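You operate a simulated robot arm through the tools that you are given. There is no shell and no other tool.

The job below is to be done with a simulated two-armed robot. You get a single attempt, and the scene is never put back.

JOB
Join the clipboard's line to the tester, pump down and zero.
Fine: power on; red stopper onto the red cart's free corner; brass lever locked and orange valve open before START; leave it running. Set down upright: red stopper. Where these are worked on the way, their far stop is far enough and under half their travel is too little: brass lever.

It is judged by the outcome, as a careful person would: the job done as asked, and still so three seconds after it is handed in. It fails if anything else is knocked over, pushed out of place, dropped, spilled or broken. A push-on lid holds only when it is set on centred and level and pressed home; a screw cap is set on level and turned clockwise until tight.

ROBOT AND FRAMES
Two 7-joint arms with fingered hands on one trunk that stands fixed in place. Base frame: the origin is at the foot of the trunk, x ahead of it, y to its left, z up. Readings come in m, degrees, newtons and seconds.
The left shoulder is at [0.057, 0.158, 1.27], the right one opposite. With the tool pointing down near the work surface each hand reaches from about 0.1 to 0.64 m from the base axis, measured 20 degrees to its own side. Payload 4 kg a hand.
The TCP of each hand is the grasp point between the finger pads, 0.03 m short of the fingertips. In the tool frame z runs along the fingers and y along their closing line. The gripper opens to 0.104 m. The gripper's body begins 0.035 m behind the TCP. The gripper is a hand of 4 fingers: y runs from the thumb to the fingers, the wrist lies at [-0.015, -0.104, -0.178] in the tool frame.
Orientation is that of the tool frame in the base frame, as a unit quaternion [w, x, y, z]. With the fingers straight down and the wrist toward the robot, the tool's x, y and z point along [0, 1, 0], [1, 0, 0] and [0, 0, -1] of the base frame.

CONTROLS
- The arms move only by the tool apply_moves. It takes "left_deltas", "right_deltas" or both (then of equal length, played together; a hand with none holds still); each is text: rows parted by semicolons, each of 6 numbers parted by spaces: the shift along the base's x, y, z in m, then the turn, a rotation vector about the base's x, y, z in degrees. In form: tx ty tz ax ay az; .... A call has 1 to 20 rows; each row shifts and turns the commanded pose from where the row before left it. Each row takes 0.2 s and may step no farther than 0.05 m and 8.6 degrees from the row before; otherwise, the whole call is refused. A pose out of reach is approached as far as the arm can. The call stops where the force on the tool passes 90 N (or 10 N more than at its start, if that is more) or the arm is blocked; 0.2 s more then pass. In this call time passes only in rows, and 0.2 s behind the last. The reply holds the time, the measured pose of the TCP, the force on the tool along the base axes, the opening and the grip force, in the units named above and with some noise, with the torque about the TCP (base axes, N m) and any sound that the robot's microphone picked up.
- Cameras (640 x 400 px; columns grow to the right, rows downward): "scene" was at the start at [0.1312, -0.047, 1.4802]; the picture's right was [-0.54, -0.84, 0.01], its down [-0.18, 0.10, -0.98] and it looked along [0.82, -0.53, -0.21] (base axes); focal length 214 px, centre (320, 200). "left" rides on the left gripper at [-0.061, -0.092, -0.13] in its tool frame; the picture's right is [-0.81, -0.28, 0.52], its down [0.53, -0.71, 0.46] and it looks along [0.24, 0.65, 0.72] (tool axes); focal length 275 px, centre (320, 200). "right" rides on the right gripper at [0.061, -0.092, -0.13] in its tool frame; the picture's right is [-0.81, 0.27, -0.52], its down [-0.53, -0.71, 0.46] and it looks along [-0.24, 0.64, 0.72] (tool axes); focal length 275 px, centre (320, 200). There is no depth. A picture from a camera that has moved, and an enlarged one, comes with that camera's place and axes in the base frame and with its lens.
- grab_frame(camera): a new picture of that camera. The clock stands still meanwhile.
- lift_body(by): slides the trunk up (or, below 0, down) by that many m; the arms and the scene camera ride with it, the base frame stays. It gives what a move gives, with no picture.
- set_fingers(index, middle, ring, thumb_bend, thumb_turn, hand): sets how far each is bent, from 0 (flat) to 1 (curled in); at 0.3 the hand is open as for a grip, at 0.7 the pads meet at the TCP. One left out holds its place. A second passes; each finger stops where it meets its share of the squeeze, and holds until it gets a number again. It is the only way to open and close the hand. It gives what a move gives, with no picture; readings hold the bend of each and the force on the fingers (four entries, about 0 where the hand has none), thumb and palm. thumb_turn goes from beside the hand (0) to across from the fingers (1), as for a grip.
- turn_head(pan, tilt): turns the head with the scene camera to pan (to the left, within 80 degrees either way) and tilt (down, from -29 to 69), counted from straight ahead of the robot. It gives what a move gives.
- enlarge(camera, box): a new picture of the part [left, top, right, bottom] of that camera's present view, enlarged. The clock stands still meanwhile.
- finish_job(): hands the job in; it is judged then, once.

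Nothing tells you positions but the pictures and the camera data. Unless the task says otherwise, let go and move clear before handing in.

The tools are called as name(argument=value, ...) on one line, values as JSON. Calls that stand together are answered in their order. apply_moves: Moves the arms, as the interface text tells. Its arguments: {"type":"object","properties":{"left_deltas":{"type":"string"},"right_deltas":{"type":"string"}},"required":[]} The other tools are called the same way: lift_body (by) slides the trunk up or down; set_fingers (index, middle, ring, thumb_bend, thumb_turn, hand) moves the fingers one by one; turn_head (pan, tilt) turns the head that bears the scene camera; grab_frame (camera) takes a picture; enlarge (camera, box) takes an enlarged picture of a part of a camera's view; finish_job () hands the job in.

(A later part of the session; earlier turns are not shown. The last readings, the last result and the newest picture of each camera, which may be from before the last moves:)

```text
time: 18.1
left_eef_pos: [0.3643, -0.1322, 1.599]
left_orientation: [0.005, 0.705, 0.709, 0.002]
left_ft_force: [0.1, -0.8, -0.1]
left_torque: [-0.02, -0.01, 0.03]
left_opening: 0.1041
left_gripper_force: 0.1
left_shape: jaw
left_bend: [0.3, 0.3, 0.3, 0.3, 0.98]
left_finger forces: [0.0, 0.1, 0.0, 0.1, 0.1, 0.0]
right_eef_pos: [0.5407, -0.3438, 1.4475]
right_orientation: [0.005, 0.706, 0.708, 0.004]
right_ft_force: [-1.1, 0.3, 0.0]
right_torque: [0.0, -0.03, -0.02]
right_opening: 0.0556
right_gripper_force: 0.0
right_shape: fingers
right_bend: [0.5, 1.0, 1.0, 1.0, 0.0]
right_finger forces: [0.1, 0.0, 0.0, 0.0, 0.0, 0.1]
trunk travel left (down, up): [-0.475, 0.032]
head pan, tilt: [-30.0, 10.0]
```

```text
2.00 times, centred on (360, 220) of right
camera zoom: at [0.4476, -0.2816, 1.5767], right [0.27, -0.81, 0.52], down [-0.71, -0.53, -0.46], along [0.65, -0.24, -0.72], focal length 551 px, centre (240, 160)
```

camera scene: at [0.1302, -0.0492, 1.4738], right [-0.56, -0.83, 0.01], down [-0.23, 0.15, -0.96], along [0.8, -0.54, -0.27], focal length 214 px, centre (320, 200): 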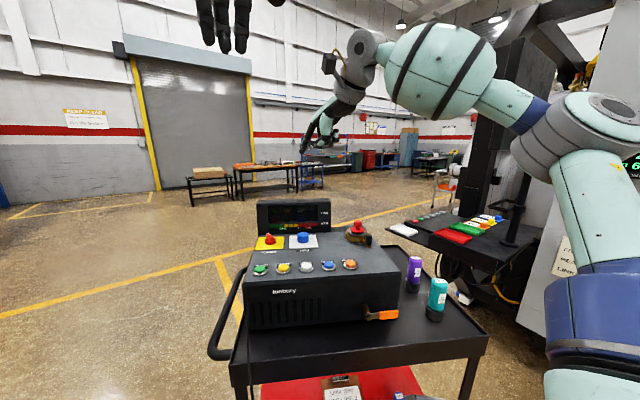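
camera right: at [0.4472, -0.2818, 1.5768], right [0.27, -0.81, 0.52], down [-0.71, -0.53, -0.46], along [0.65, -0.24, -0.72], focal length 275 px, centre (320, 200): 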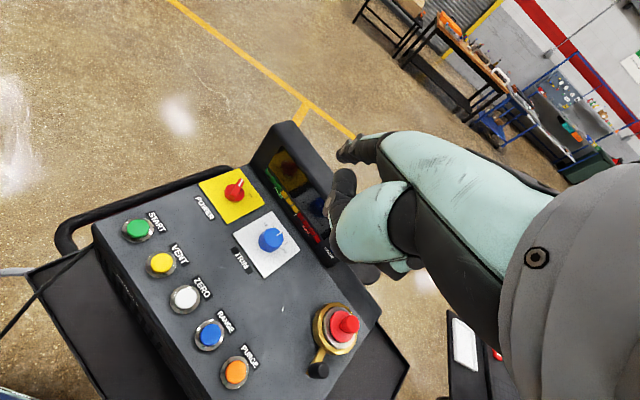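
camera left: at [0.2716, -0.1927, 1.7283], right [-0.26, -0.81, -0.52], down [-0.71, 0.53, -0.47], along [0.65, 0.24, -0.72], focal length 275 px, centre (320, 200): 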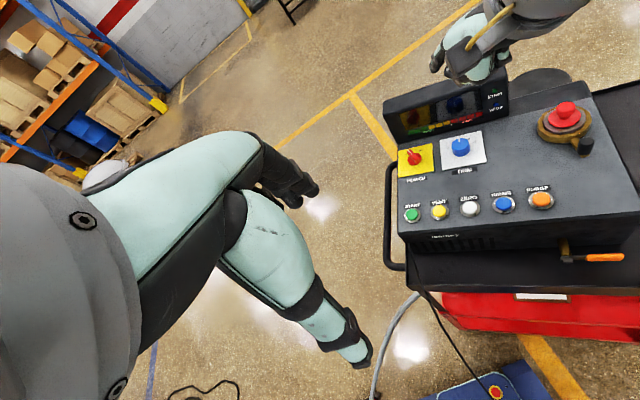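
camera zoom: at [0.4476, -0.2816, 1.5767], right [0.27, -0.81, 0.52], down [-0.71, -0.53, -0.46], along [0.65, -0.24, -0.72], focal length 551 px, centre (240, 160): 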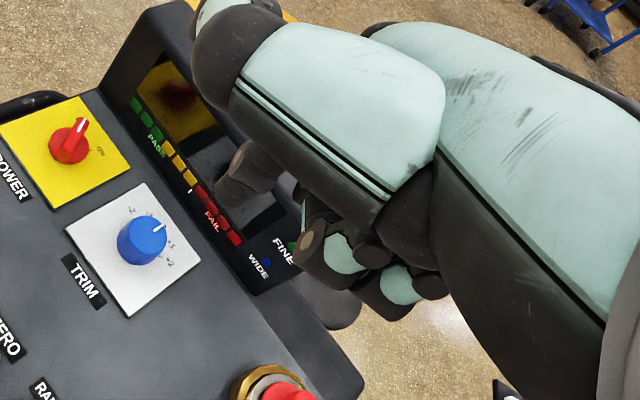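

The index finger at 0.5 bend points straight down, good for pressing and pushing. I'll curl the thumb across, turn the hand to line up with the tester, and move above the power knob for a closer view.

set_fingers(hand="right", thumb_turn=1.0, thumb_bend=0.9)

apply_moves(right_deltas="0.02 0.015 0 0 0 -7; 0.02 0.015 -0.01 0 0 -7; 0.02 0.015 -0.01 0 0 -7; 0.02 0.015 -0.02 0 0 -7; 0.02 0.015 -0.02 0 0 0; 0.02 0.01 -0.02 0 0 0; 0 0 -0.02 0 0 0; 0 0 0 0 0 0")

grab_frame(camera="right")

enlarge(camera="left", box=[360, 20, 600, 220])

enlarge(camera="scene", box=[200, 80, 440, 280])

```text
time: 19.1
left_eef_pos: [0.3646, -0.132, 1.5982]
left_orientation: [0.007, 0.705, 0.709, 0.004]
left_ft_force: [0.7, -0.1, 0.0]
left_torque: [-0.02, 0.01, -0.04]
left_opening: 0.1042
left_gripper_force: 0.0
left_shape: jaw
left_bend: [0.3, 0.3, 0.3, 0.3, 0.98]
left_finger forces: [0.0, 0.0, 0.0, 0.1, 0.0, 0.0]
right_eef_pos: [0.5397, -0.3422, 1.4477]
right_orientation: [0.004, 0.707, 0.707, 0.004]
right_ft_force: [-0.3, 0.4, 0.5]
right_torque: [-0.01, 0.02, 0.06]
right_opening: 0.012
right_gripper_force: 0.1
right_shape: fingers
right_bend: [0.48, 1.0, 1.0, 0.89, 1.0]
right_finger forces: [0.1, 0.1, 0.1, 0.0, 0.1, 0.1]
trunk travel left (down, up): [-0.475, 0.032]
head pan, tilt: [-30.0, 10.0]
```

```text
time: 20.9
left_eef_pos: [0.365, -0.1314, 1.5986]
left_orientation: [0.006, 0.705, 0.709, 0.002]
left_ft_force: [-0.8, 0.4, 0.1]
left_torque: [-0.04, 0.04, -0.01]
left_opening: 0.1041
left_gripper_force: 0.0
left_shape: jaw
left_bend: [0.3, 0.3, 0.3, 0.3, 0.98]
left_finger forces: [0.0, 0.0, 0.0, 0.0, 0.0, 0.0]
right_eef_pos: [0.6489, -0.275, 1.3379]
right_orientation: [0.005, 0.858, 0.514, 0.002]
right_ft_force: [-0.8, -0.3, 0.0]
right_torque: [-0.02, 0.02, -0.03]
right_opening: 0.0119
right_gripper_force: 0.1
right_shape: fingers
right_bend: [0.48, 1.0, 1.0, 0.89, 1.0]
right_finger forces: [0.1, 0.0, 0.0, 0.1, 0.1, 0.0]
right hand out of reach, approached as far as the arm can: row 6
trunk travel left (down, up): [-0.475, 0.032]
head pan, tilt: [-30.0, 10.0]
```

```text
taken
camera right: at [0.5961, -0.1764, 1.4673], right [-0.14, -0.84, 0.52], down [-0.88, -0.14, -0.46], along [0.46, -0.52, -0.72], focal length 275 px, centre (320, 200)
```

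right: 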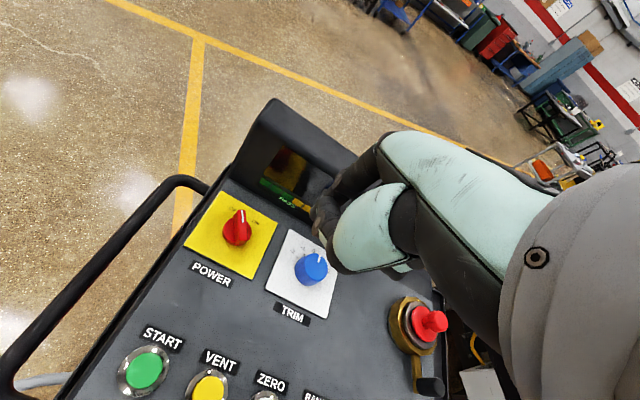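

```text
2.00 times, centred on (480, 120) of left
camera zoom: at [0.2726, -0.1914, 1.7286], right [-0.26, -0.81, -0.52], down [-0.71, 0.53, -0.47], along [0.65, 0.24, -0.72], focal length 551 px, centre (0, 360)
```

zoom: 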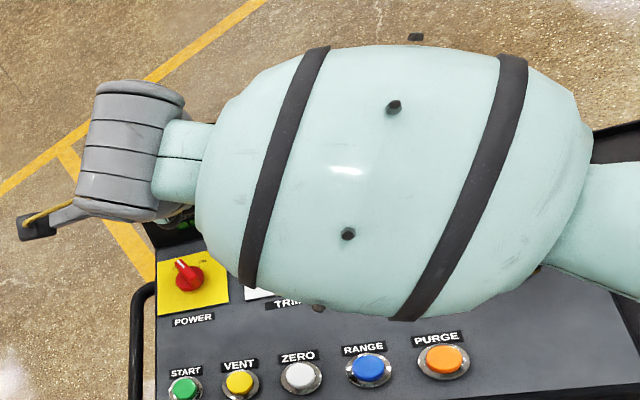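

```text
2.00 times, centred on (320, 180) of scene
camera zoom: at [0.131, -0.0488, 1.4753], right [-0.56, -0.83, 0.01], down [-0.22, 0.14, -0.97], along [0.8, -0.55, -0.26], focal length 429 px, centre (320, 240)
```

zoom: 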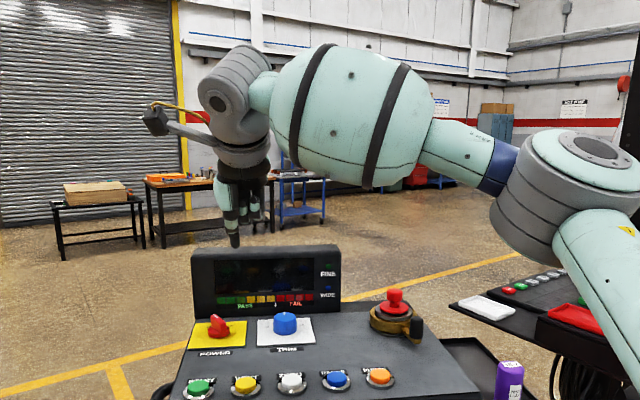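

enlarge(camera="right", box=[170, 170, 340, 310])

enlarge(camera="left", box=[390, 130, 480, 200])

```text
2.86 times, centred on (255, 240) of right
camera zoom: at [0.5961, -0.1764, 1.4673], right [-0.14, -0.84, 0.52], down [-0.88, -0.14, -0.46], along [0.46, -0.52, -0.72], focal length 786 px, centre (506, 86)
```

zoom: 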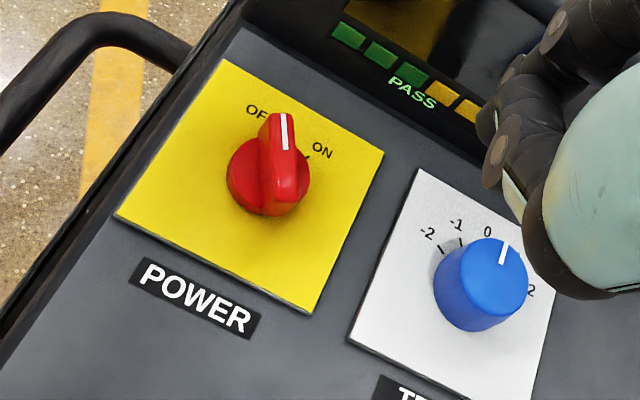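

```text
5.71 times, centred on (435, 165) of left
camera zoom: at [0.2726, -0.1914, 1.7286], right [-0.26, -0.81, -0.52], down [-0.71, 0.53, -0.47], along [0.65, 0.24, -0.72], focal length 1573 px, centre (-337, 400)
```

zoom: 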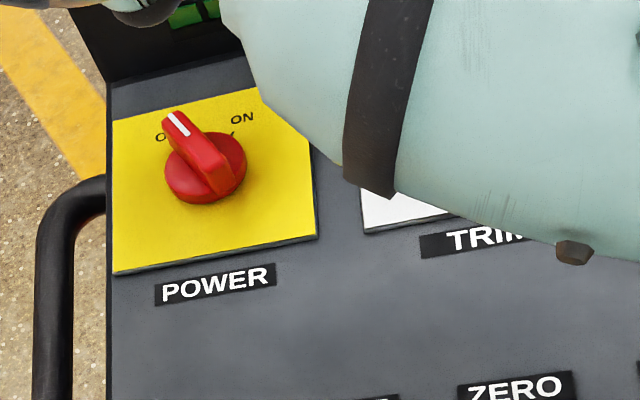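

The labels are OFF (left) and ON (right, about 80° clockwise). I'll bring the index tip down beside the left face of the pointer, keeping above the panel, and check.

apply_moves(right_deltas="0 0 -0.03 0 0 0; 0 0 -0.03 0 0 0; 0 0 -0.03 0 0 0; 0.02 0.014 0 0 0 0; 0.02 0.014 0 0 0 0; 0.015 0.014 0 0 0 0; 0 0 0 0 0 0")

grab_frame(camera="right")

enlarge(camera="left", box=[360, 80, 520, 200])

enlarge(camera="scene", box=[220, 160, 380, 280])

```text
time: 22.5
left_eef_pos: [0.3617, -0.1306, 1.5985]
left_orientation: [0.007, 0.705, 0.709, 0.003]
left_ft_force: [0.4, 0.6, 0.2]
left_torque: [0.01, 0.03, 0.0]
left_opening: 0.1039
left_gripper_force: 0.1
left_shape: jaw
left_bend: [0.3, 0.3, 0.3, 0.3, 0.98]
left_finger forces: [0.0, 0.1, 0.1, 0.0, 0.0, 0.0]
right_eef_pos: [0.6805, -0.2486, 1.2477]
right_orientation: [0.006, 0.857, 0.516, 0.004]
right_ft_force: [0.5, 0.7, 0.3]
right_torque: [0.0, -0.01, -0.01]
right_opening: 0.0123
right_gripper_force: 0.2
right_shape: fingers
right_bend: [0.48, 1.0, 1.0, 0.89, 1.0]
right_finger forces: [0.1, 0.0, 0.0, 0.0, 0.0, 0.0]
right hand out of reach, approached as far as the arm can: row 5, 6
trunk travel left (down, up): [-0.475, 0.032]
head pan, tilt: [-30.0, 10.0]
```

```text
taken
camera right: at [0.6283, -0.1502, 1.3767], right [-0.14, -0.84, 0.52], down [-0.87, -0.14, -0.47], along [0.46, -0.52, -0.72], focal length 275 px, centre (320, 200)
```

right: 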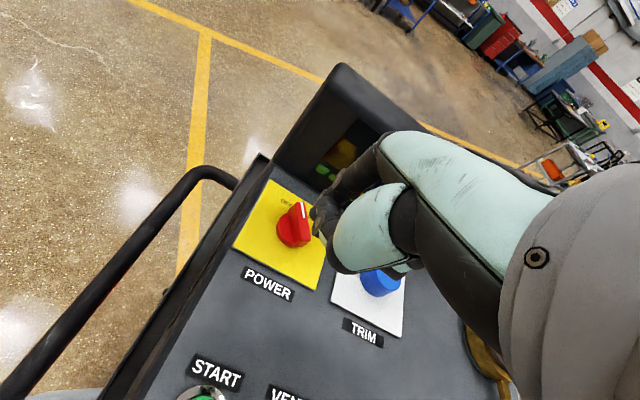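

```text
3.33 times, centred on (440, 140) of left
camera zoom: at [0.2701, -0.1912, 1.729], right [-0.26, -0.81, -0.52], down [-0.71, 0.53, -0.47], along [0.65, 0.24, -0.72], focal length 918 px, centre (-80, 400)
```

zoom: 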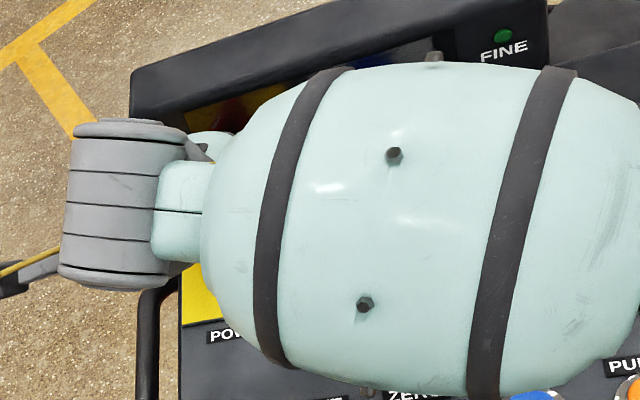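

```text
3.33 times, centred on (300, 220) of scene
camera zoom: at [0.1288, -0.0488, 1.476], right [-0.57, -0.82, 0.01], down [-0.21, 0.14, -0.97], along [0.8, -0.55, -0.25], focal length 715 px, centre (387, 133)
```

zoom: 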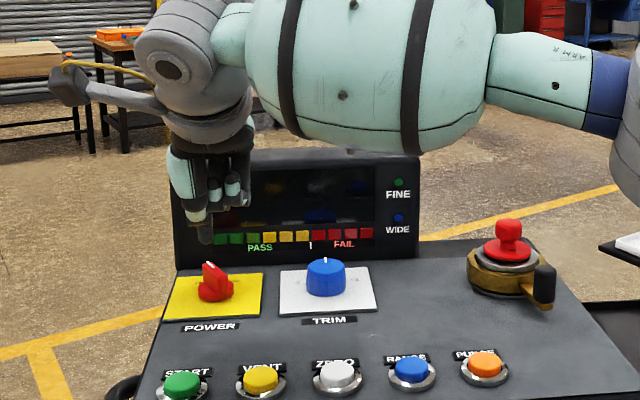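

The arm is at its limit with this yaw; pointing the hand more straight ahead should give more reach. I'll yaw back and try again.

apply_moves(right_deltas="0 -0.005 0 0 0 7; 0 -0.005 0 0 0 7; 0 -0.005 0 0 0 7; 0 0 0 0 0 7; 0.02 0.005 0 0 0 0; 0 0 0 0 0 0")

enlarge(camera="scene", box=[220, 160, 380, 280])

grab_frame(camera="right")

```text
time: 23.9
left_eef_pos: [0.3639, -0.1317, 1.5985]
left_orientation: [0.006, 0.705, 0.709, 0.003]
left_ft_force: [-0.3, 0.8, 0.1]
left_torque: [-0.03, 0.0, -0.01]
left_opening: 0.104
left_gripper_force: 0.1
left_shape: jaw
left_bend: [0.3, 0.3, 0.3, 0.3, 0.98]
left_finger forces: [0.0, 0.1, 0.0, 0.1, 0.0, 0.0]
right_eef_pos: [0.7042, -0.2598, 1.2463]
right_orientation: [0.004, 0.707, 0.707, 0.004]
right_ft_force: [-0.4, -0.1, -0.3]
right_torque: [-0.03, 0.04, 0.01]
right_opening: 0.0119
right_gripper_force: 0.1
right_shape: fingers
right_bend: [0.48, 1.0, 1.0, 0.89, 1.0]
right_finger forces: [0.0, 0.1, 0.0, 0.0, 0.1, 0.1]
trunk travel left (down, up): [-0.475, 0.032]
head pan, tilt: [-30.0, 10.0]
```

```text
3.33 times, centred on (300, 220) of scene
camera zoom: at [0.1302, -0.0498, 1.4761], right [-0.57, -0.82, 0.01], down [-0.21, 0.13, -0.97], along [0.8, -0.55, -0.25], focal length 715 px, centre (387, 133)
```

zoom: 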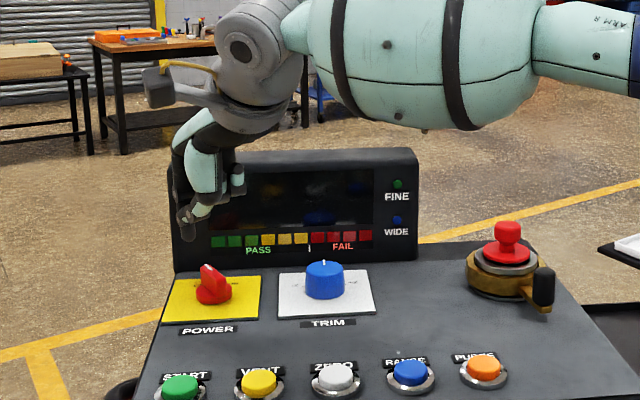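

```text
taken
camera right: at [0.6104, -0.1981, 1.3753], right [0.27, -0.81, 0.52], down [-0.71, -0.53, -0.46], along [0.65, -0.24, -0.72], focal length 275 px, centre (320, 200)
```

right: 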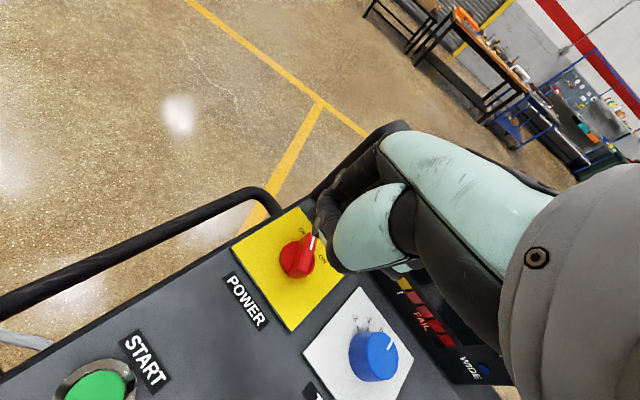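

enlarge(camera="right", box=[260, 160, 400, 300])

enlarge(camera="scene", box=[250, 190, 310, 240])

```text
2.86 times, centred on (330, 230) of right
camera zoom: at [0.6104, -0.1981, 1.3753], right [0.27, -0.81, 0.52], down [-0.71, -0.53, -0.46], along [0.65, -0.24, -0.72], focal length 786 px, centre (291, 114)
```

zoom: 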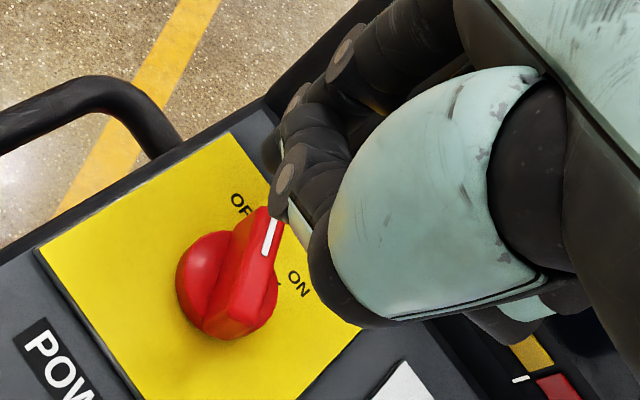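

```text
8.00 times, centred on (280, 215) of scene
camera zoom: at [0.1302, -0.0498, 1.4761], right [-0.57, -0.82, 0.01], down [-0.21, 0.13, -0.97], along [0.8, -0.55, -0.25], focal length 1716 px, centre (640, 80)
```

zoom: 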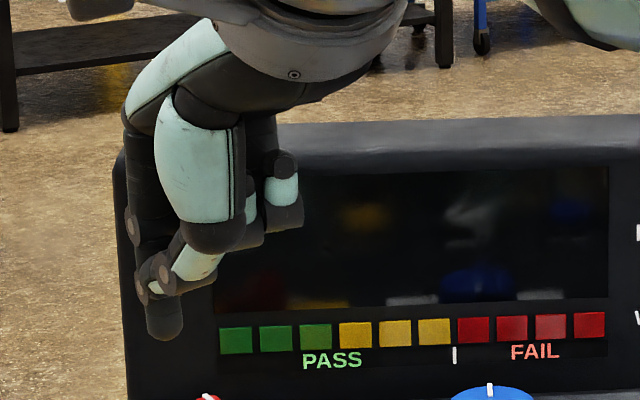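

The index tip is near (0.737,-0.249,1.216), with the knob centre at about (0.723,-0.267) and blade top about 1.187. I'll move the tip to the left of the blade and lower it to blade height.

apply_moves(right_deltas="0.002 0.016 0 0 0 0; 0 0 -0.02 0 0 0; 0 0 -0.02 0 0 0; 0 0 0 0 0 0")

enlarge(camera="right", box=[260, 160, 400, 300])

enlarge(camera="scene", box=[240, 195, 320, 255])

```text
time: 24.9
left_eef_pos: [0.3644, -0.1308, 1.599]
left_orientation: [0.005, 0.705, 0.709, 0.003]
left_ft_force: [-0.6, -0.5, -0.1]
left_torque: [0.0, 0.0, 0.0]
left_opening: 0.1041
left_gripper_force: 0.1
left_shape: jaw
left_bend: [0.3, 0.3, 0.3, 0.3, 0.98]
left_finger forces: [0.0, 0.1, 0.0, 0.1, 0.0, 0.0]
right_eef_pos: [0.7037, -0.2432, 1.2055]
right_orientation: [0.004, 0.707, 0.707, 0.005]
right_ft_force: [0.4, 0.2, 0.4]
right_torque: [-0.07, 0.02, -0.02]
right_opening: 0.0124
right_gripper_force: 0.0
right_shape: fingers
right_bend: [0.48, 1.0, 1.0, 0.89, 1.0]
right_finger forces: [0.0, 0.0, 0.0, 0.1, 0.0, 0.0]
trunk travel left (down, up): [-0.475, 0.032]
head pan, tilt: [-30.0, 10.0]
```

```text
2.86 times, centred on (330, 230) of right
camera zoom: at [0.6117, -0.1803, 1.3356], right [0.27, -0.81, 0.52], down [-0.71, -0.53, -0.46], along [0.65, -0.24, -0.72], focal length 786 px, centre (291, 114)
```

zoom: 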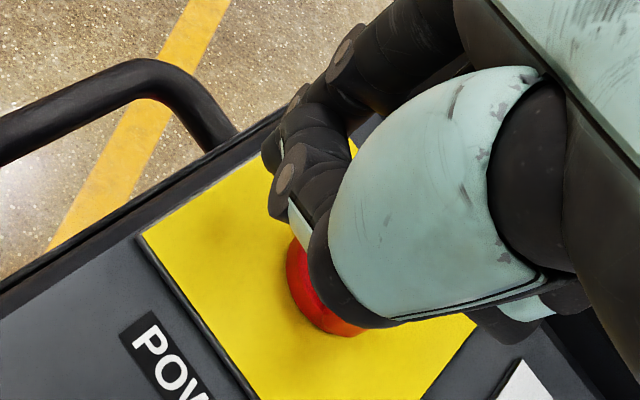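

```text
6.67 times, centred on (280, 225) of scene
camera zoom: at [0.1299, -0.0489, 1.4764], right [-0.57, -0.82, 0.01], down [-0.21, 0.13, -0.97], along [0.8, -0.55, -0.24], focal length 1430 px, centre (587, 33)
```

zoom: 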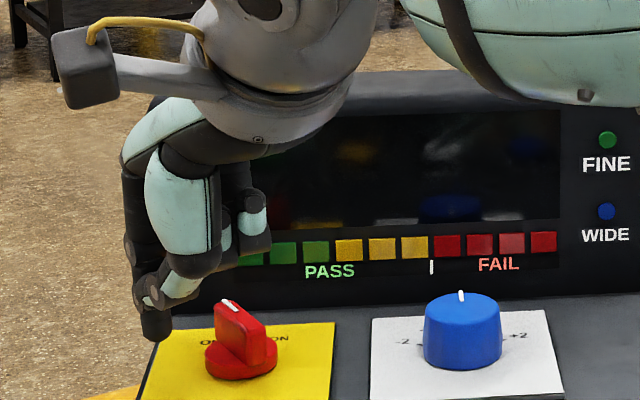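

The tip sits left of the blade. I'll lower it 8 mm and sweep clockwise along the blade's arc, watching force.

apply_moves(right_deltas="0 0 -0.008 0 0 0; 0.001 -0.0145 0 0 0 0; 0.0057 -0.0061 0 0 0 0; 0.0034 -0.0077 0 0 0 0; 0 0 0 0 0 0")

enlarge(camera="scene", box=[240, 195, 320, 255])

enlarge(camera="right", box=[260, 160, 400, 300])

```text
time: 26.1
left_eef_pos: [0.3622, -0.1315, 1.599]
left_orientation: [0.007, 0.705, 0.709, 0.003]
left_ft_force: [0.3, -0.8, 0.2]
left_torque: [-0.05, -0.01, 0.01]
left_opening: 0.1039
left_gripper_force: 0.1
left_shape: jaw
left_bend: [0.3, 0.3, 0.3, 0.3, 0.98]
left_finger forces: [0.0, 0.0, 0.0, 0.0, 0.0, 0.0]
right_eef_pos: [0.7156, -0.2731, 1.1976]
right_orientation: [0.004, 0.708, 0.706, 0.005]
right_ft_force: [-0.1, 1.5, -0.5]
right_torque: [0.03, 0.03, 0.04]
right_opening: 0.012
right_gripper_force: 0.2
right_shape: fingers
right_bend: [0.48, 1.0, 1.0, 0.89, 1.0]
right_finger forces: [1.1, 0.1, 0.1, 0.1, 0.1, 0.1]
trunk travel left (down, up): [-0.475, 0.032]
head pan, tilt: [-30.0, 10.0]
```

```text
6.67 times, centred on (280, 225) of scene
camera zoom: at [0.1297, -0.0499, 1.4766], right [-0.57, -0.82, 0.01], down [-0.2, 0.13, -0.97], along [0.8, -0.55, -0.24], focal length 1430 px, centre (587, 33)
```

zoom: 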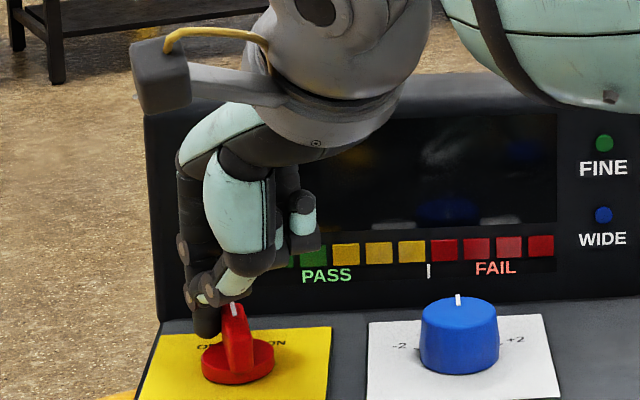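

```text
2.86 times, centred on (330, 230) of right
camera zoom: at [0.6228, -0.2104, 1.3272], right [0.27, -0.81, 0.52], down [-0.71, -0.53, -0.46], along [0.65, -0.24, -0.72], focal length 786 px, centre (291, 114)
```

zoom: 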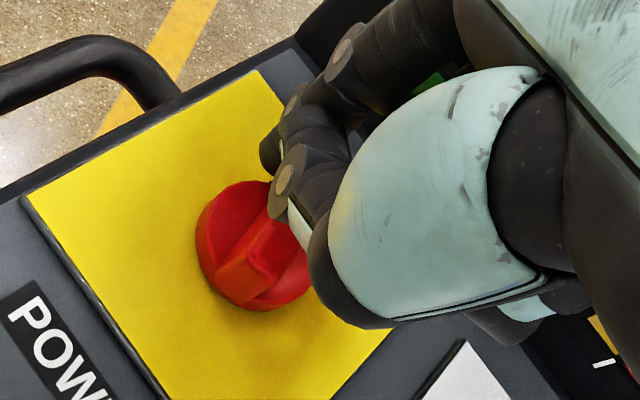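

The knob is turning cleanly. I'll continue the arc to ON.

apply_moves(right_deltas="0.0005 -0.0084 0 0 0 0; -0.0026 -0.0086 0 0 0 0; -0.002 -0.0057 0 0 0 0; 0 0 0 0 0 0")

enlarge(camera="scene", box=[240, 175, 340, 255])

enlarge(camera="right", box=[260, 160, 400, 300])

```text
time: 27.1
left_eef_pos: [0.3638, -0.1311, 1.599]
left_orientation: [0.007, 0.705, 0.709, 0.003]
left_ft_force: [0.8, 0.6, 0.2]
left_torque: [-0.01, -0.03, 0.0]
left_opening: 0.1041
left_gripper_force: 0.1
left_shape: jaw
left_bend: [0.3, 0.3, 0.3, 0.3, 0.98]
left_finger forces: [0.1, 0.0, 0.1, 0.0, 0.1, 0.1]
right_eef_pos: [0.7102, -0.2946, 1.198]
right_orientation: [0.004, 0.707, 0.707, 0.005]
right_ft_force: [3.0, 1.8, 1.3]
right_torque: [0.01, -0.08, 0.04]
right_opening: 0.0134
right_gripper_force: 1.6
right_shape: fingers
right_bend: [0.46, 1.0, 1.0, 0.89, 1.0]
right_finger forces: [3.6, 0.0, 0.0, 0.1, 0.0, 0.1]
trunk travel left (down, up): [-0.475, 0.032]
head pan, tilt: [-30.0, 10.0]
```

```text
5.00 times, centred on (290, 215) of scene
camera zoom: at [0.1305, -0.0493, 1.4768], right [-0.57, -0.82, 0.01], down [-0.2, 0.13, -0.97], along [0.8, -0.55, -0.24], focal length 1072 px, centre (470, 125)
```

zoom: 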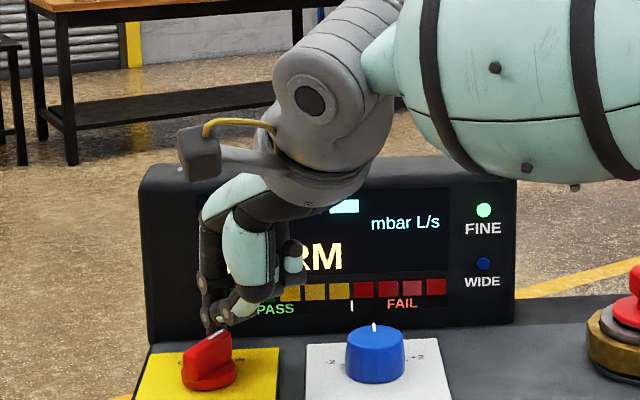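

```text
2.86 times, centred on (330, 230) of right
camera zoom: at [0.6188, -0.2324, 1.3275], right [0.27, -0.81, 0.52], down [-0.71, -0.53, -0.46], along [0.65, -0.24, -0.72], focal length 786 px, centre (291, 114)
```

zoom: 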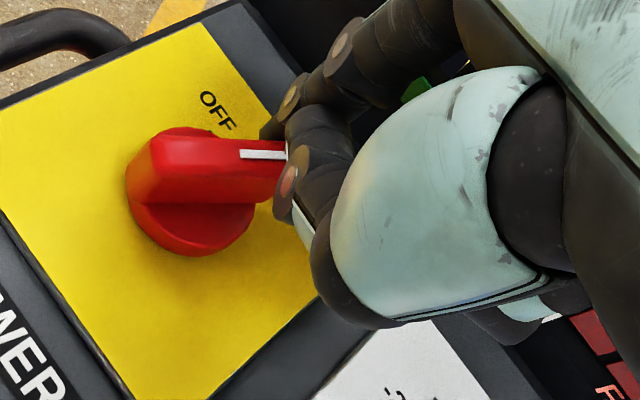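

Power is on (display shows WARM…, FINE lit). I'll lift straight off the knob and read the display.

apply_moves(right_deltas="0 0.002 0.02 0 0 0; 0 0 0.03 0 0 0; -0.04 -0.02 0.02 0 0 0; -0.04 -0.03 0.02 0 0 0; 0 0 0 0 0 0")

enlarge(camera="scene", box=[230, 150, 400, 280])

enlarge(camera="left", box=[360, 40, 600, 240])

grab_frame(camera="right")

```text
refused: row 4 steps farther than a row can; nothing moved
```

```text
3.08 times, centred on (315, 215) of scene
camera zoom: at [0.1305, -0.0493, 1.4768], right [-0.57, -0.82, 0.01], down [-0.2, 0.13, -0.97], along [0.8, -0.55, -0.24], focal length 660 px, centre (335, 154)
```

zoom: 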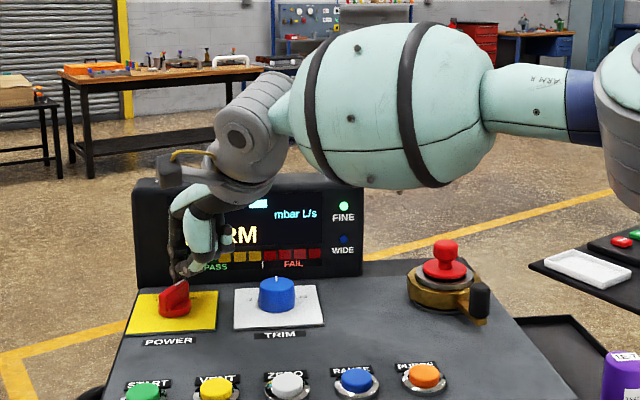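

```text
2.00 times, centred on (480, 140) of left
camera zoom: at [0.2724, -0.1914, 1.7286], right [-0.26, -0.81, -0.52], down [-0.71, 0.53, -0.47], along [0.65, 0.24, -0.72], focal length 551 px, centre (0, 320)
```

zoom: 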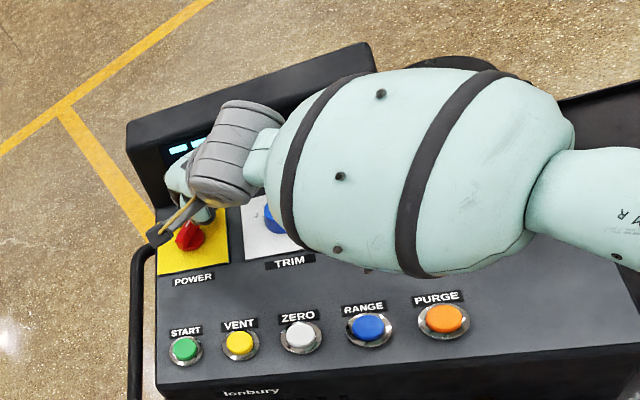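

```text
taken
camera right: at [0.6188, -0.2324, 1.3275], right [0.27, -0.81, 0.52], down [-0.71, -0.53, -0.46], along [0.65, -0.24, -0.72], focal length 275 px, centre (320, 200)
```

right: 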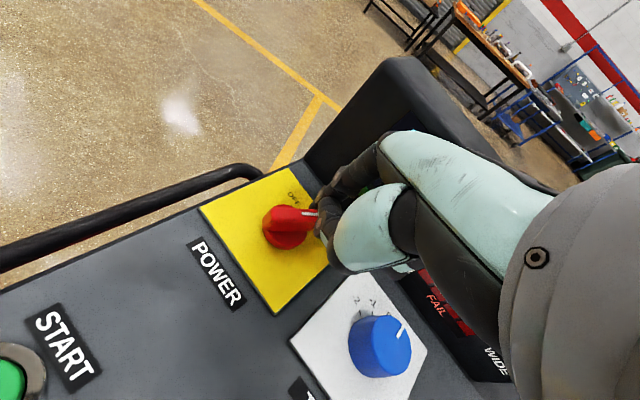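

apply_moves(right_deltas="-0.002 -0.004 0 0 0 0; 0 0 0 0 0 0; 0.001 0.003 0.02 0 0 0; 0 0 0.03 0 0 0; -0.035 -0.02 0.02 0 0 0; -0.035 -0.02 0.02 0 0 0; 0 0 0 0 0 0")

enlarge(camera="scene", box=[230, 150, 400, 280])

enlarge(camera="left", box=[360, 40, 600, 240])

grab_frame(camera="right")

```text
time: 28.7
left_eef_pos: [0.3658, -0.1311, 1.5977]
left_orientation: [0.006, 0.705, 0.709, 0.003]
left_ft_force: [-0.2, 0.3, 0.2]
left_torque: [0.01, 0.02, -0.02]
left_opening: 0.1041
left_gripper_force: 0.2
left_shape: jaw
left_bend: [0.3, 0.3, 0.3, 0.3, 0.98]
left_finger forces: [0.0, 0.0, 0.0, 0.1, 0.1, 0.1]
right_eef_pos: [0.6408, -0.335, 1.2872]
right_orientation: [0.004, 0.708, 0.707, 0.003]
right_ft_force: [0.4, 0.0, -0.3]
right_torque: [-0.02, 0.02, -0.01]
right_opening: 0.0122
right_gripper_force: 0.1
right_shape: fingers
right_bend: [0.47, 1.0, 1.0, 0.89, 1.0]
right_finger forces: [0.0, 0.0, 0.0, 0.1, 0.0, 0.1]
trunk travel left (down, up): [-0.475, 0.032]
head pan, tilt: [-30.0, 10.0]
```

```text
3.08 times, centred on (315, 215) of scene
camera zoom: at [0.1308, -0.0488, 1.477], right [-0.57, -0.82, 0.01], down [-0.2, 0.13, -0.97], along [0.8, -0.56, -0.24], focal length 660 px, centre (335, 154)
```

zoom: 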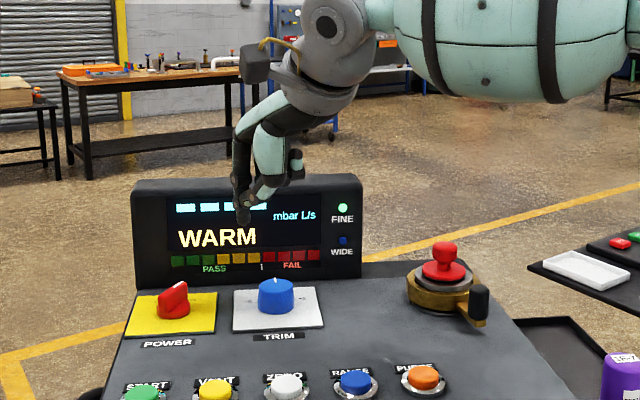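

```text
2.00 times, centred on (480, 140) of left
camera zoom: at [0.2732, -0.1906, 1.7287], right [-0.26, -0.81, -0.52], down [-0.71, 0.53, -0.47], along [0.65, 0.24, -0.72], focal length 551 px, centre (0, 320)
```

zoom: 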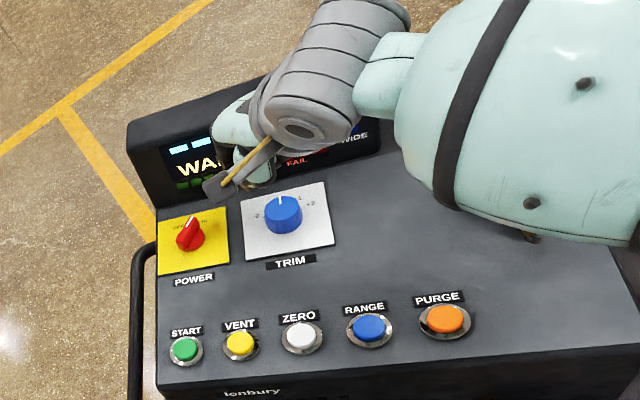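

```text
taken
camera right: at [0.5487, -0.2727, 1.4165], right [0.27, -0.81, 0.52], down [-0.71, -0.53, -0.46], along [0.65, -0.24, -0.72], focal length 275 px, centre (320, 200)
```

right: 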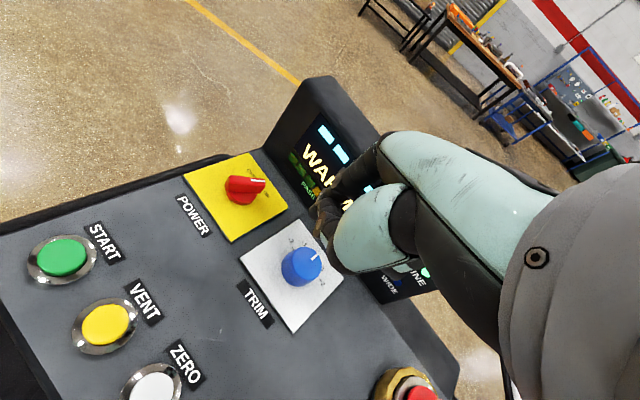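

The tester is warming up (FINE is lit). I'll move the fingertip over the VENT button while it warms and read the display.

apply_moves(right_deltas="-0.03 0.025 0 0 0 0; -0.03 0.025 0 0 0 0; -0.036 0.026 0 0 0 0; 0 0 -0.02 0 0 0; 0 0 -0.01 0 0 0; 0 0 0 0 0 0")

enlarge(camera="scene", box=[230, 150, 400, 280])

enlarge(camera="left", box=[360, 40, 600, 240])

grab_frame(camera="right")

```text
time: 30.1
left_eef_pos: [0.3635, -0.1322, 1.5994]
left_orientation: [0.007, 0.705, 0.709, 0.002]
left_ft_force: [0.1, 0.0, -0.6]
left_torque: [-0.01, 0.03, 0.0]
left_opening: 0.1042
left_gripper_force: 0.0
left_shape: jaw
left_bend: [0.3, 0.3, 0.3, 0.3, 0.98]
left_finger forces: [0.1, 0.0, 0.0, 0.0, 0.0, 0.0]
right_eef_pos: [0.5434, -0.2589, 1.2573]
right_orientation: [0.005, 0.707, 0.707, 0.004]
right_ft_force: [0.0, 0.5, 0.1]
right_torque: [0.0, 0.01, 0.04]
right_opening: 0.0122
right_gripper_force: 0.0
right_shape: fingers
right_bend: [0.47, 1.0, 1.0, 0.89, 1.0]
right_finger forces: [0.0, 0.0, 0.0, 0.0, 0.0, 0.0]
trunk travel left (down, up): [-0.475, 0.032]
head pan, tilt: [-30.0, 10.0]
```

```text
3.08 times, centred on (315, 215) of scene
camera zoom: at [0.1291, -0.0499, 1.4772], right [-0.57, -0.82, 0.01], down [-0.2, 0.13, -0.97], along [0.8, -0.56, -0.24], focal length 660 px, centre (335, 154)
```

zoom: 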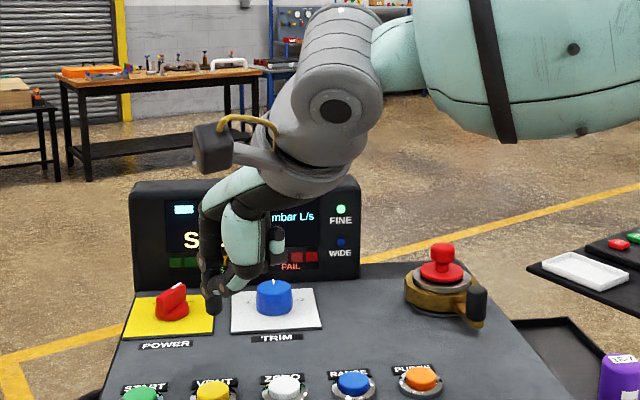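

```text
2.00 times, centred on (480, 140) of left
camera zoom: at [0.2712, -0.192, 1.7286], right [-0.26, -0.81, -0.52], down [-0.71, 0.53, -0.47], along [0.65, 0.24, -0.72], focal length 551 px, centre (0, 320)
```

zoom: 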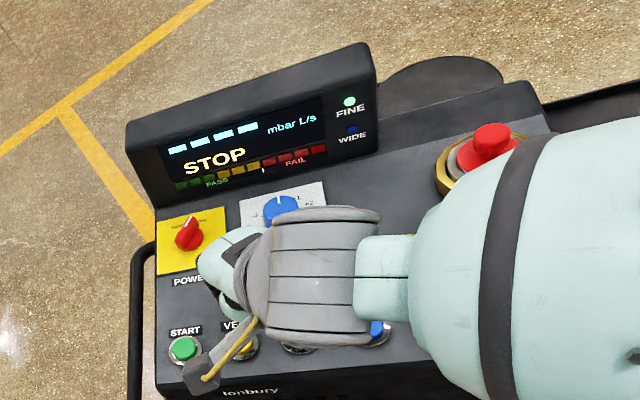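

```text
taken
camera right: at [0.4502, -0.1973, 1.3867], right [0.27, -0.81, 0.52], down [-0.71, -0.53, -0.46], along [0.65, -0.24, -0.72], focal length 275 px, centre (320, 200)
```

right: 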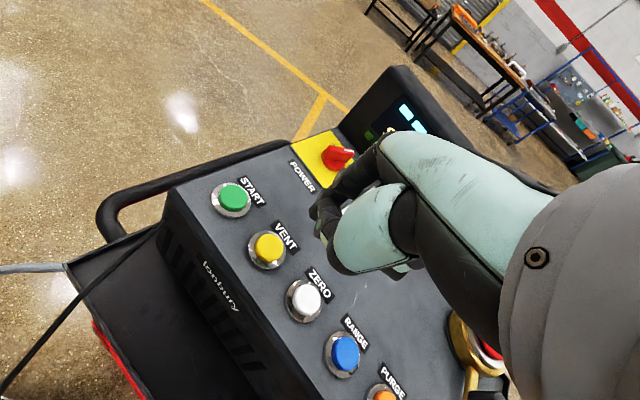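

The tester is now at STOP. Following the clipboard, I'll vent before freeing the clamp; first I need exact button positions.

enlarge(camera="scene", box=[250, 190, 370, 290])

enlarge(camera="right", box=[200, 160, 360, 320])

```text
4.00 times, centred on (310, 240) of scene
camera zoom: at [0.1291, -0.0499, 1.4772], right [-0.57, -0.82, 0.01], down [-0.2, 0.13, -0.97], along [0.8, -0.56, -0.24], focal length 858 px, centre (360, 40)
```

zoom: 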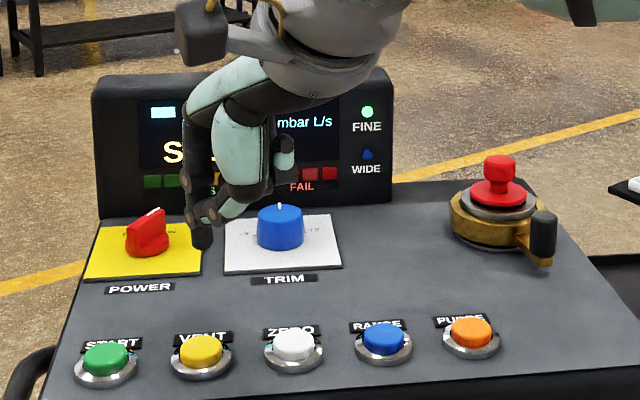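

```text
2.50 times, centred on (280, 240) of right
camera zoom: at [0.4502, -0.1973, 1.3867], right [0.27, -0.81, 0.52], down [-0.71, -0.53, -0.46], along [0.65, -0.24, -0.72], focal length 688 px, centre (420, 100)
```

zoom: 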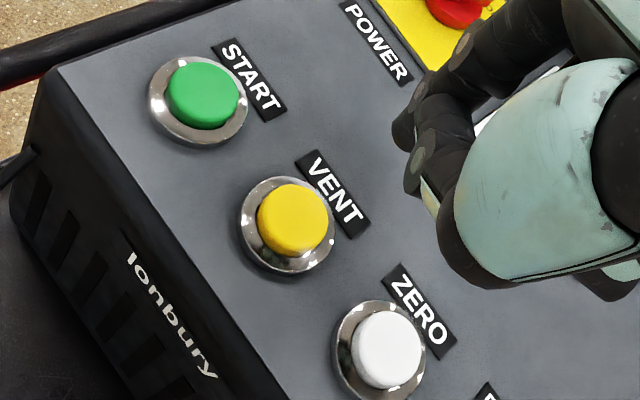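

apply_moves(right_deltas="-0.004 0.002 -0.02 0 0 0; 0 0 -0.02 0 0 0; 0 0 -0.015 0 0 0; 0 0 0 0 0 0")

enlarge(camera="right", box=[240, 140, 400, 300])

enlarge(camera="scene", box=[250, 190, 370, 290])

```text
time: 31.1
left_eef_pos: [0.3648, -0.1325, 1.599]
left_orientation: [0.007, 0.705, 0.709, 0.002]
left_ft_force: [0.1, -0.6, -0.3]
left_torque: [-0.01, 0.05, 0.01]
left_opening: 0.1042
left_gripper_force: 0.0
left_shape: jaw
left_bend: [0.3, 0.3, 0.3, 0.3, 0.98]
left_finger forces: [0.1, 0.0, 0.0, 0.0, 0.0, 0.0]
right_eef_pos: [0.5391, -0.2566, 1.2022]
right_orientation: [0.004, 0.707, 0.707, 0.004]
right_ft_force: [-0.7, 0.0, 0.5]
right_torque: [0.01, 0.02, 0.02]
right_opening: 0.0124
right_gripper_force: 0.1
right_shape: fingers
right_bend: [0.47, 1.0, 1.0, 0.89, 1.0]
right_finger forces: [0.0, 0.0, 0.0, 0.1, 0.1, 0.1]
trunk travel left (down, up): [-0.475, 0.032]
head pan, tilt: [-30.0, 10.0]
```

```text
2.50 times, centred on (320, 220) of right
camera zoom: at [0.4465, -0.1953, 1.3317], right [0.27, -0.81, 0.52], down [-0.71, -0.53, -0.46], along [0.65, -0.24, -0.72], focal length 688 px, centre (320, 150)
```

zoom: 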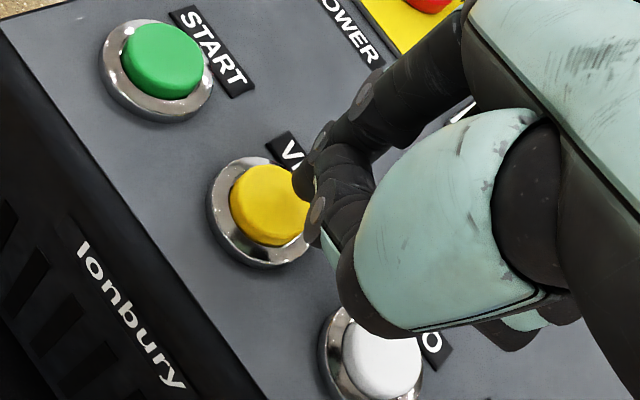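

```text
4.00 times, centred on (310, 240) of scene
camera zoom: at [0.1293, -0.0502, 1.4773], right [-0.57, -0.82, 0.01], down [-0.2, 0.13, -0.97], along [0.8, -0.56, -0.24], focal length 858 px, centre (360, 40)
```

zoom: 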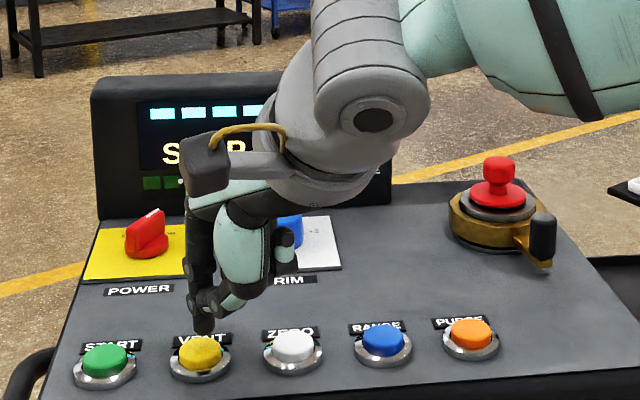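

The tip is right above VENT, about 19 mm up. I'll press down in small steps.

apply_moves(right_deltas="0 0 -0.015 0 0 0; 0 0 -0.004 0 0 0; 0 0 -0.003 0 0 0; 0 0 0 0 0 0")

```text
time: 32.1
left_eef_pos: [0.358, -0.131, 1.6001]
left_orientation: [0.007, 0.705, 0.709, 0.005]
left_ft_force: [-0.2, 0.3, -0.2]
left_torque: [0.0, 0.03, -0.01]
left_opening: 0.1041
left_gripper_force: 0.1
left_shape: jaw
left_bend: [0.3, 0.3, 0.3, 0.3, 0.98]
left_finger forces: [0.0, 0.1, 0.0, 0.0, 0.1, 0.0]
right_eef_pos: [0.5371, -0.2564, 1.1863]
right_orientation: [0.008, 0.707, 0.707, 0.008]
right_ft_force: [-3.2, -1.7, 32.5]
right_torque: [0.24, -1.36, -0.07]
right_opening: 0.013
right_gripper_force: 16.4
right_shape: fingers
right_bend: [0.46, 1.0, 1.0, 0.89, 1.0]
right_finger forces: [33.2, 0.0, 0.0, 0.1, 0.0, 0.0]
trunk travel left (down, up): [-0.475, 0.032]
head pan, tilt: [-30.0, 10.0]
heard: click
```

I heard the click; I'll lift off and read the display.

apply_moves(right_deltas="0 0 0.02 0 0 0; 0 0 0.03 0 0 0; 0 0 0.03 0 0 0; 0 0 0 0 0 0")

enlarge(camera="left", box=[360, 40, 600, 240])

enlarge(camera="scene", box=[250, 190, 370, 290])

```text
time: 33.1
left_eef_pos: [0.3654, -0.1318, 1.5985]
left_orientation: [0.006, 0.705, 0.709, 0.003]
left_ft_force: [0.4, -0.4, -0.4]
left_torque: [-0.02, 0.02, -0.01]
left_opening: 0.1037
left_gripper_force: 0.1
left_shape: jaw
left_bend: [0.3, 0.3, 0.3, 0.3, 0.98]
left_finger forces: [0.0, 0.1, 0.0, 0.0, 0.0, 0.0]
right_eef_pos: [0.5403, -0.2581, 1.261]
right_orientation: [0.003, 0.707, 0.707, 0.003]
right_ft_force: [-0.2, 0.1, 0.2]
right_torque: [-0.03, 0.01, 0.0]
right_opening: 0.0118
right_gripper_force: 0.1
right_shape: fingers
right_bend: [0.48, 1.0, 1.0, 0.89, 1.0]
right_finger forces: [0.0, 0.0, 0.0, 0.1, 0.0, 0.0]
trunk travel left (down, up): [-0.475, 0.032]
head pan, tilt: [-30.0, 10.0]
```

```text
2.00 times, centred on (480, 140) of left
camera zoom: at [0.2736, -0.1927, 1.7282], right [-0.27, -0.81, -0.52], down [-0.71, 0.53, -0.47], along [0.65, 0.24, -0.72], focal length 551 px, centre (0, 320)
```

zoom: 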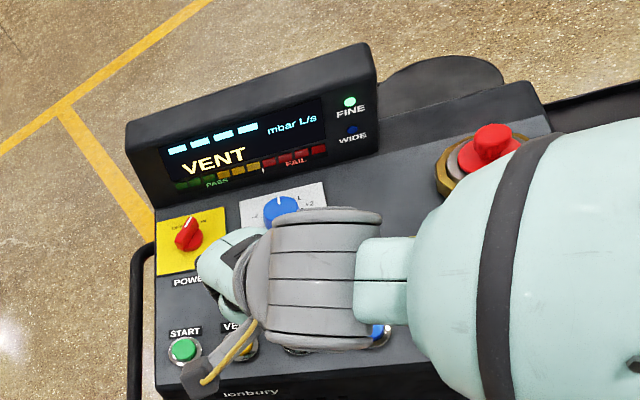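

```text
4.00 times, centred on (310, 240) of scene
camera zoom: at [0.1309, -0.0507, 1.4774], right [-0.57, -0.82, 0.01], down [-0.2, 0.13, -0.97], along [0.8, -0.56, -0.23], focal length 858 px, centre (360, 40)
```

zoom: 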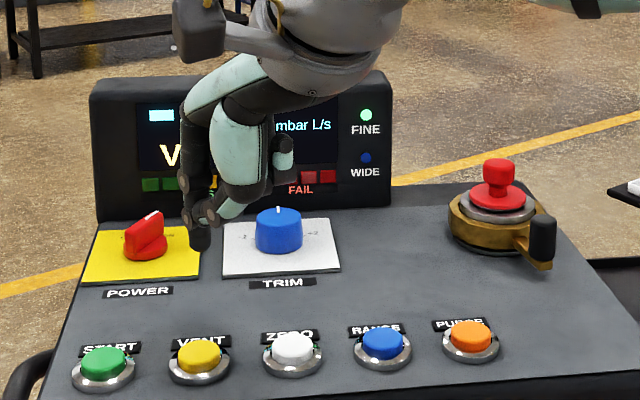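

VENT is active. Now I'll move the hand back to view the clamp lever closely from two positions.

apply_moves(right_deltas="-0.025 -0.035 0.02 0 0 0; -0.025 -0.035 0.02 0 0 0; -0.025 -0.035 0.02 0 0 0; -0.025 -0.035 0.02 0 0 0; 0 0 0 0 0 0")

grab_frame(camera="right")

enlarge(camera="left", box=[500, 60, 640, 200])

enlarge(camera="scene", box=[340, 200, 420, 270])

```text
time: 34.3
left_eef_pos: [0.3621, -0.1315, 1.599]
left_orientation: [0.007, 0.705, 0.709, 0.002]
left_ft_force: [-0.3, 1.0, 0.2]
left_torque: [0.02, 0.0, 0.0]
left_opening: 0.1041
left_gripper_force: 0.1
left_shape: jaw
left_bend: [0.3, 0.3, 0.3, 0.3, 0.98]
left_finger forces: [0.1, 0.0, 0.0, 0.1, 0.0, 0.1]
right_eef_pos: [0.4396, -0.395, 1.3421]
right_orientation: [0.005, 0.707, 0.708, 0.003]
right_ft_force: [1.1, -0.6, -0.3]
right_torque: [-0.01, -0.02, 0.03]
right_opening: 0.0121
right_gripper_force: 0.1
right_shape: fingers
right_bend: [0.48, 1.0, 1.0, 0.89, 1.0]
right_finger forces: [0.1, 0.0, 0.1, 0.0, 0.0, 0.0]
trunk travel left (down, up): [-0.475, 0.032]
head pan, tilt: [-30.0, 10.0]
```

```text
taken
camera right: at [0.3467, -0.3337, 1.471], right [0.27, -0.81, 0.52], down [-0.71, -0.53, -0.46], along [0.65, -0.24, -0.72], focal length 275 px, centre (320, 200)
```

right: 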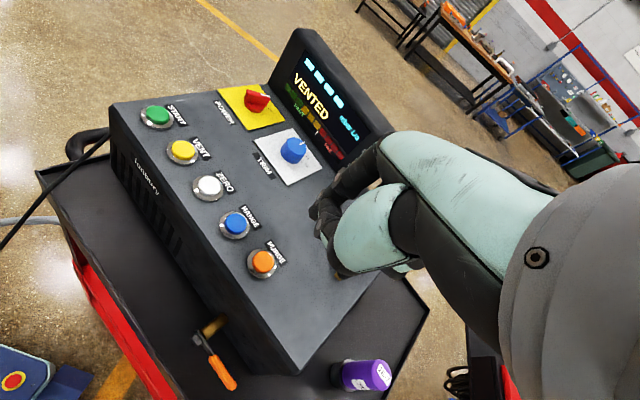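

```text
2.86 times, centred on (570, 130) of left
camera zoom: at [0.2711, -0.1919, 1.7288], right [-0.26, -0.81, -0.52], down [-0.71, 0.53, -0.47], along [0.65, 0.24, -0.72], focal length 786 px, centre (-394, 400)
```

zoom: 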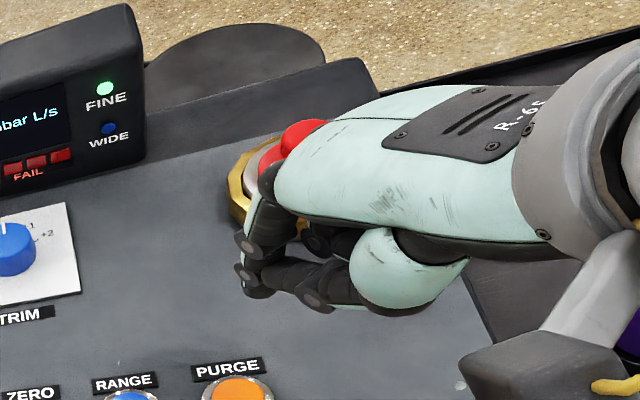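

```text
5.71 times, centred on (380, 235) of scene
camera zoom: at [0.1286, -0.0501, 1.4778], right [-0.57, -0.82, 0.01], down [-0.19, 0.13, -0.97], along [0.8, -0.56, -0.23], focal length 1226 px, centre (-23, 0)
```

zoom: 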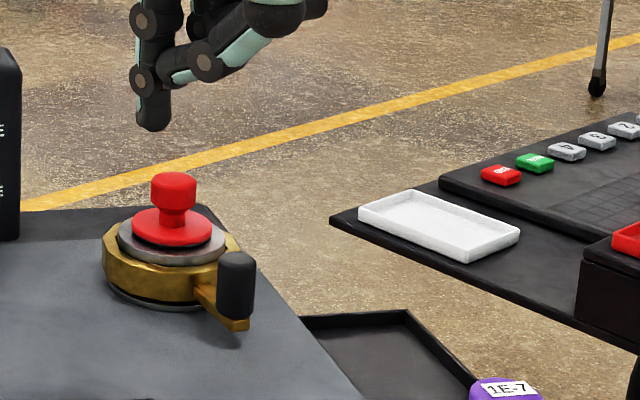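

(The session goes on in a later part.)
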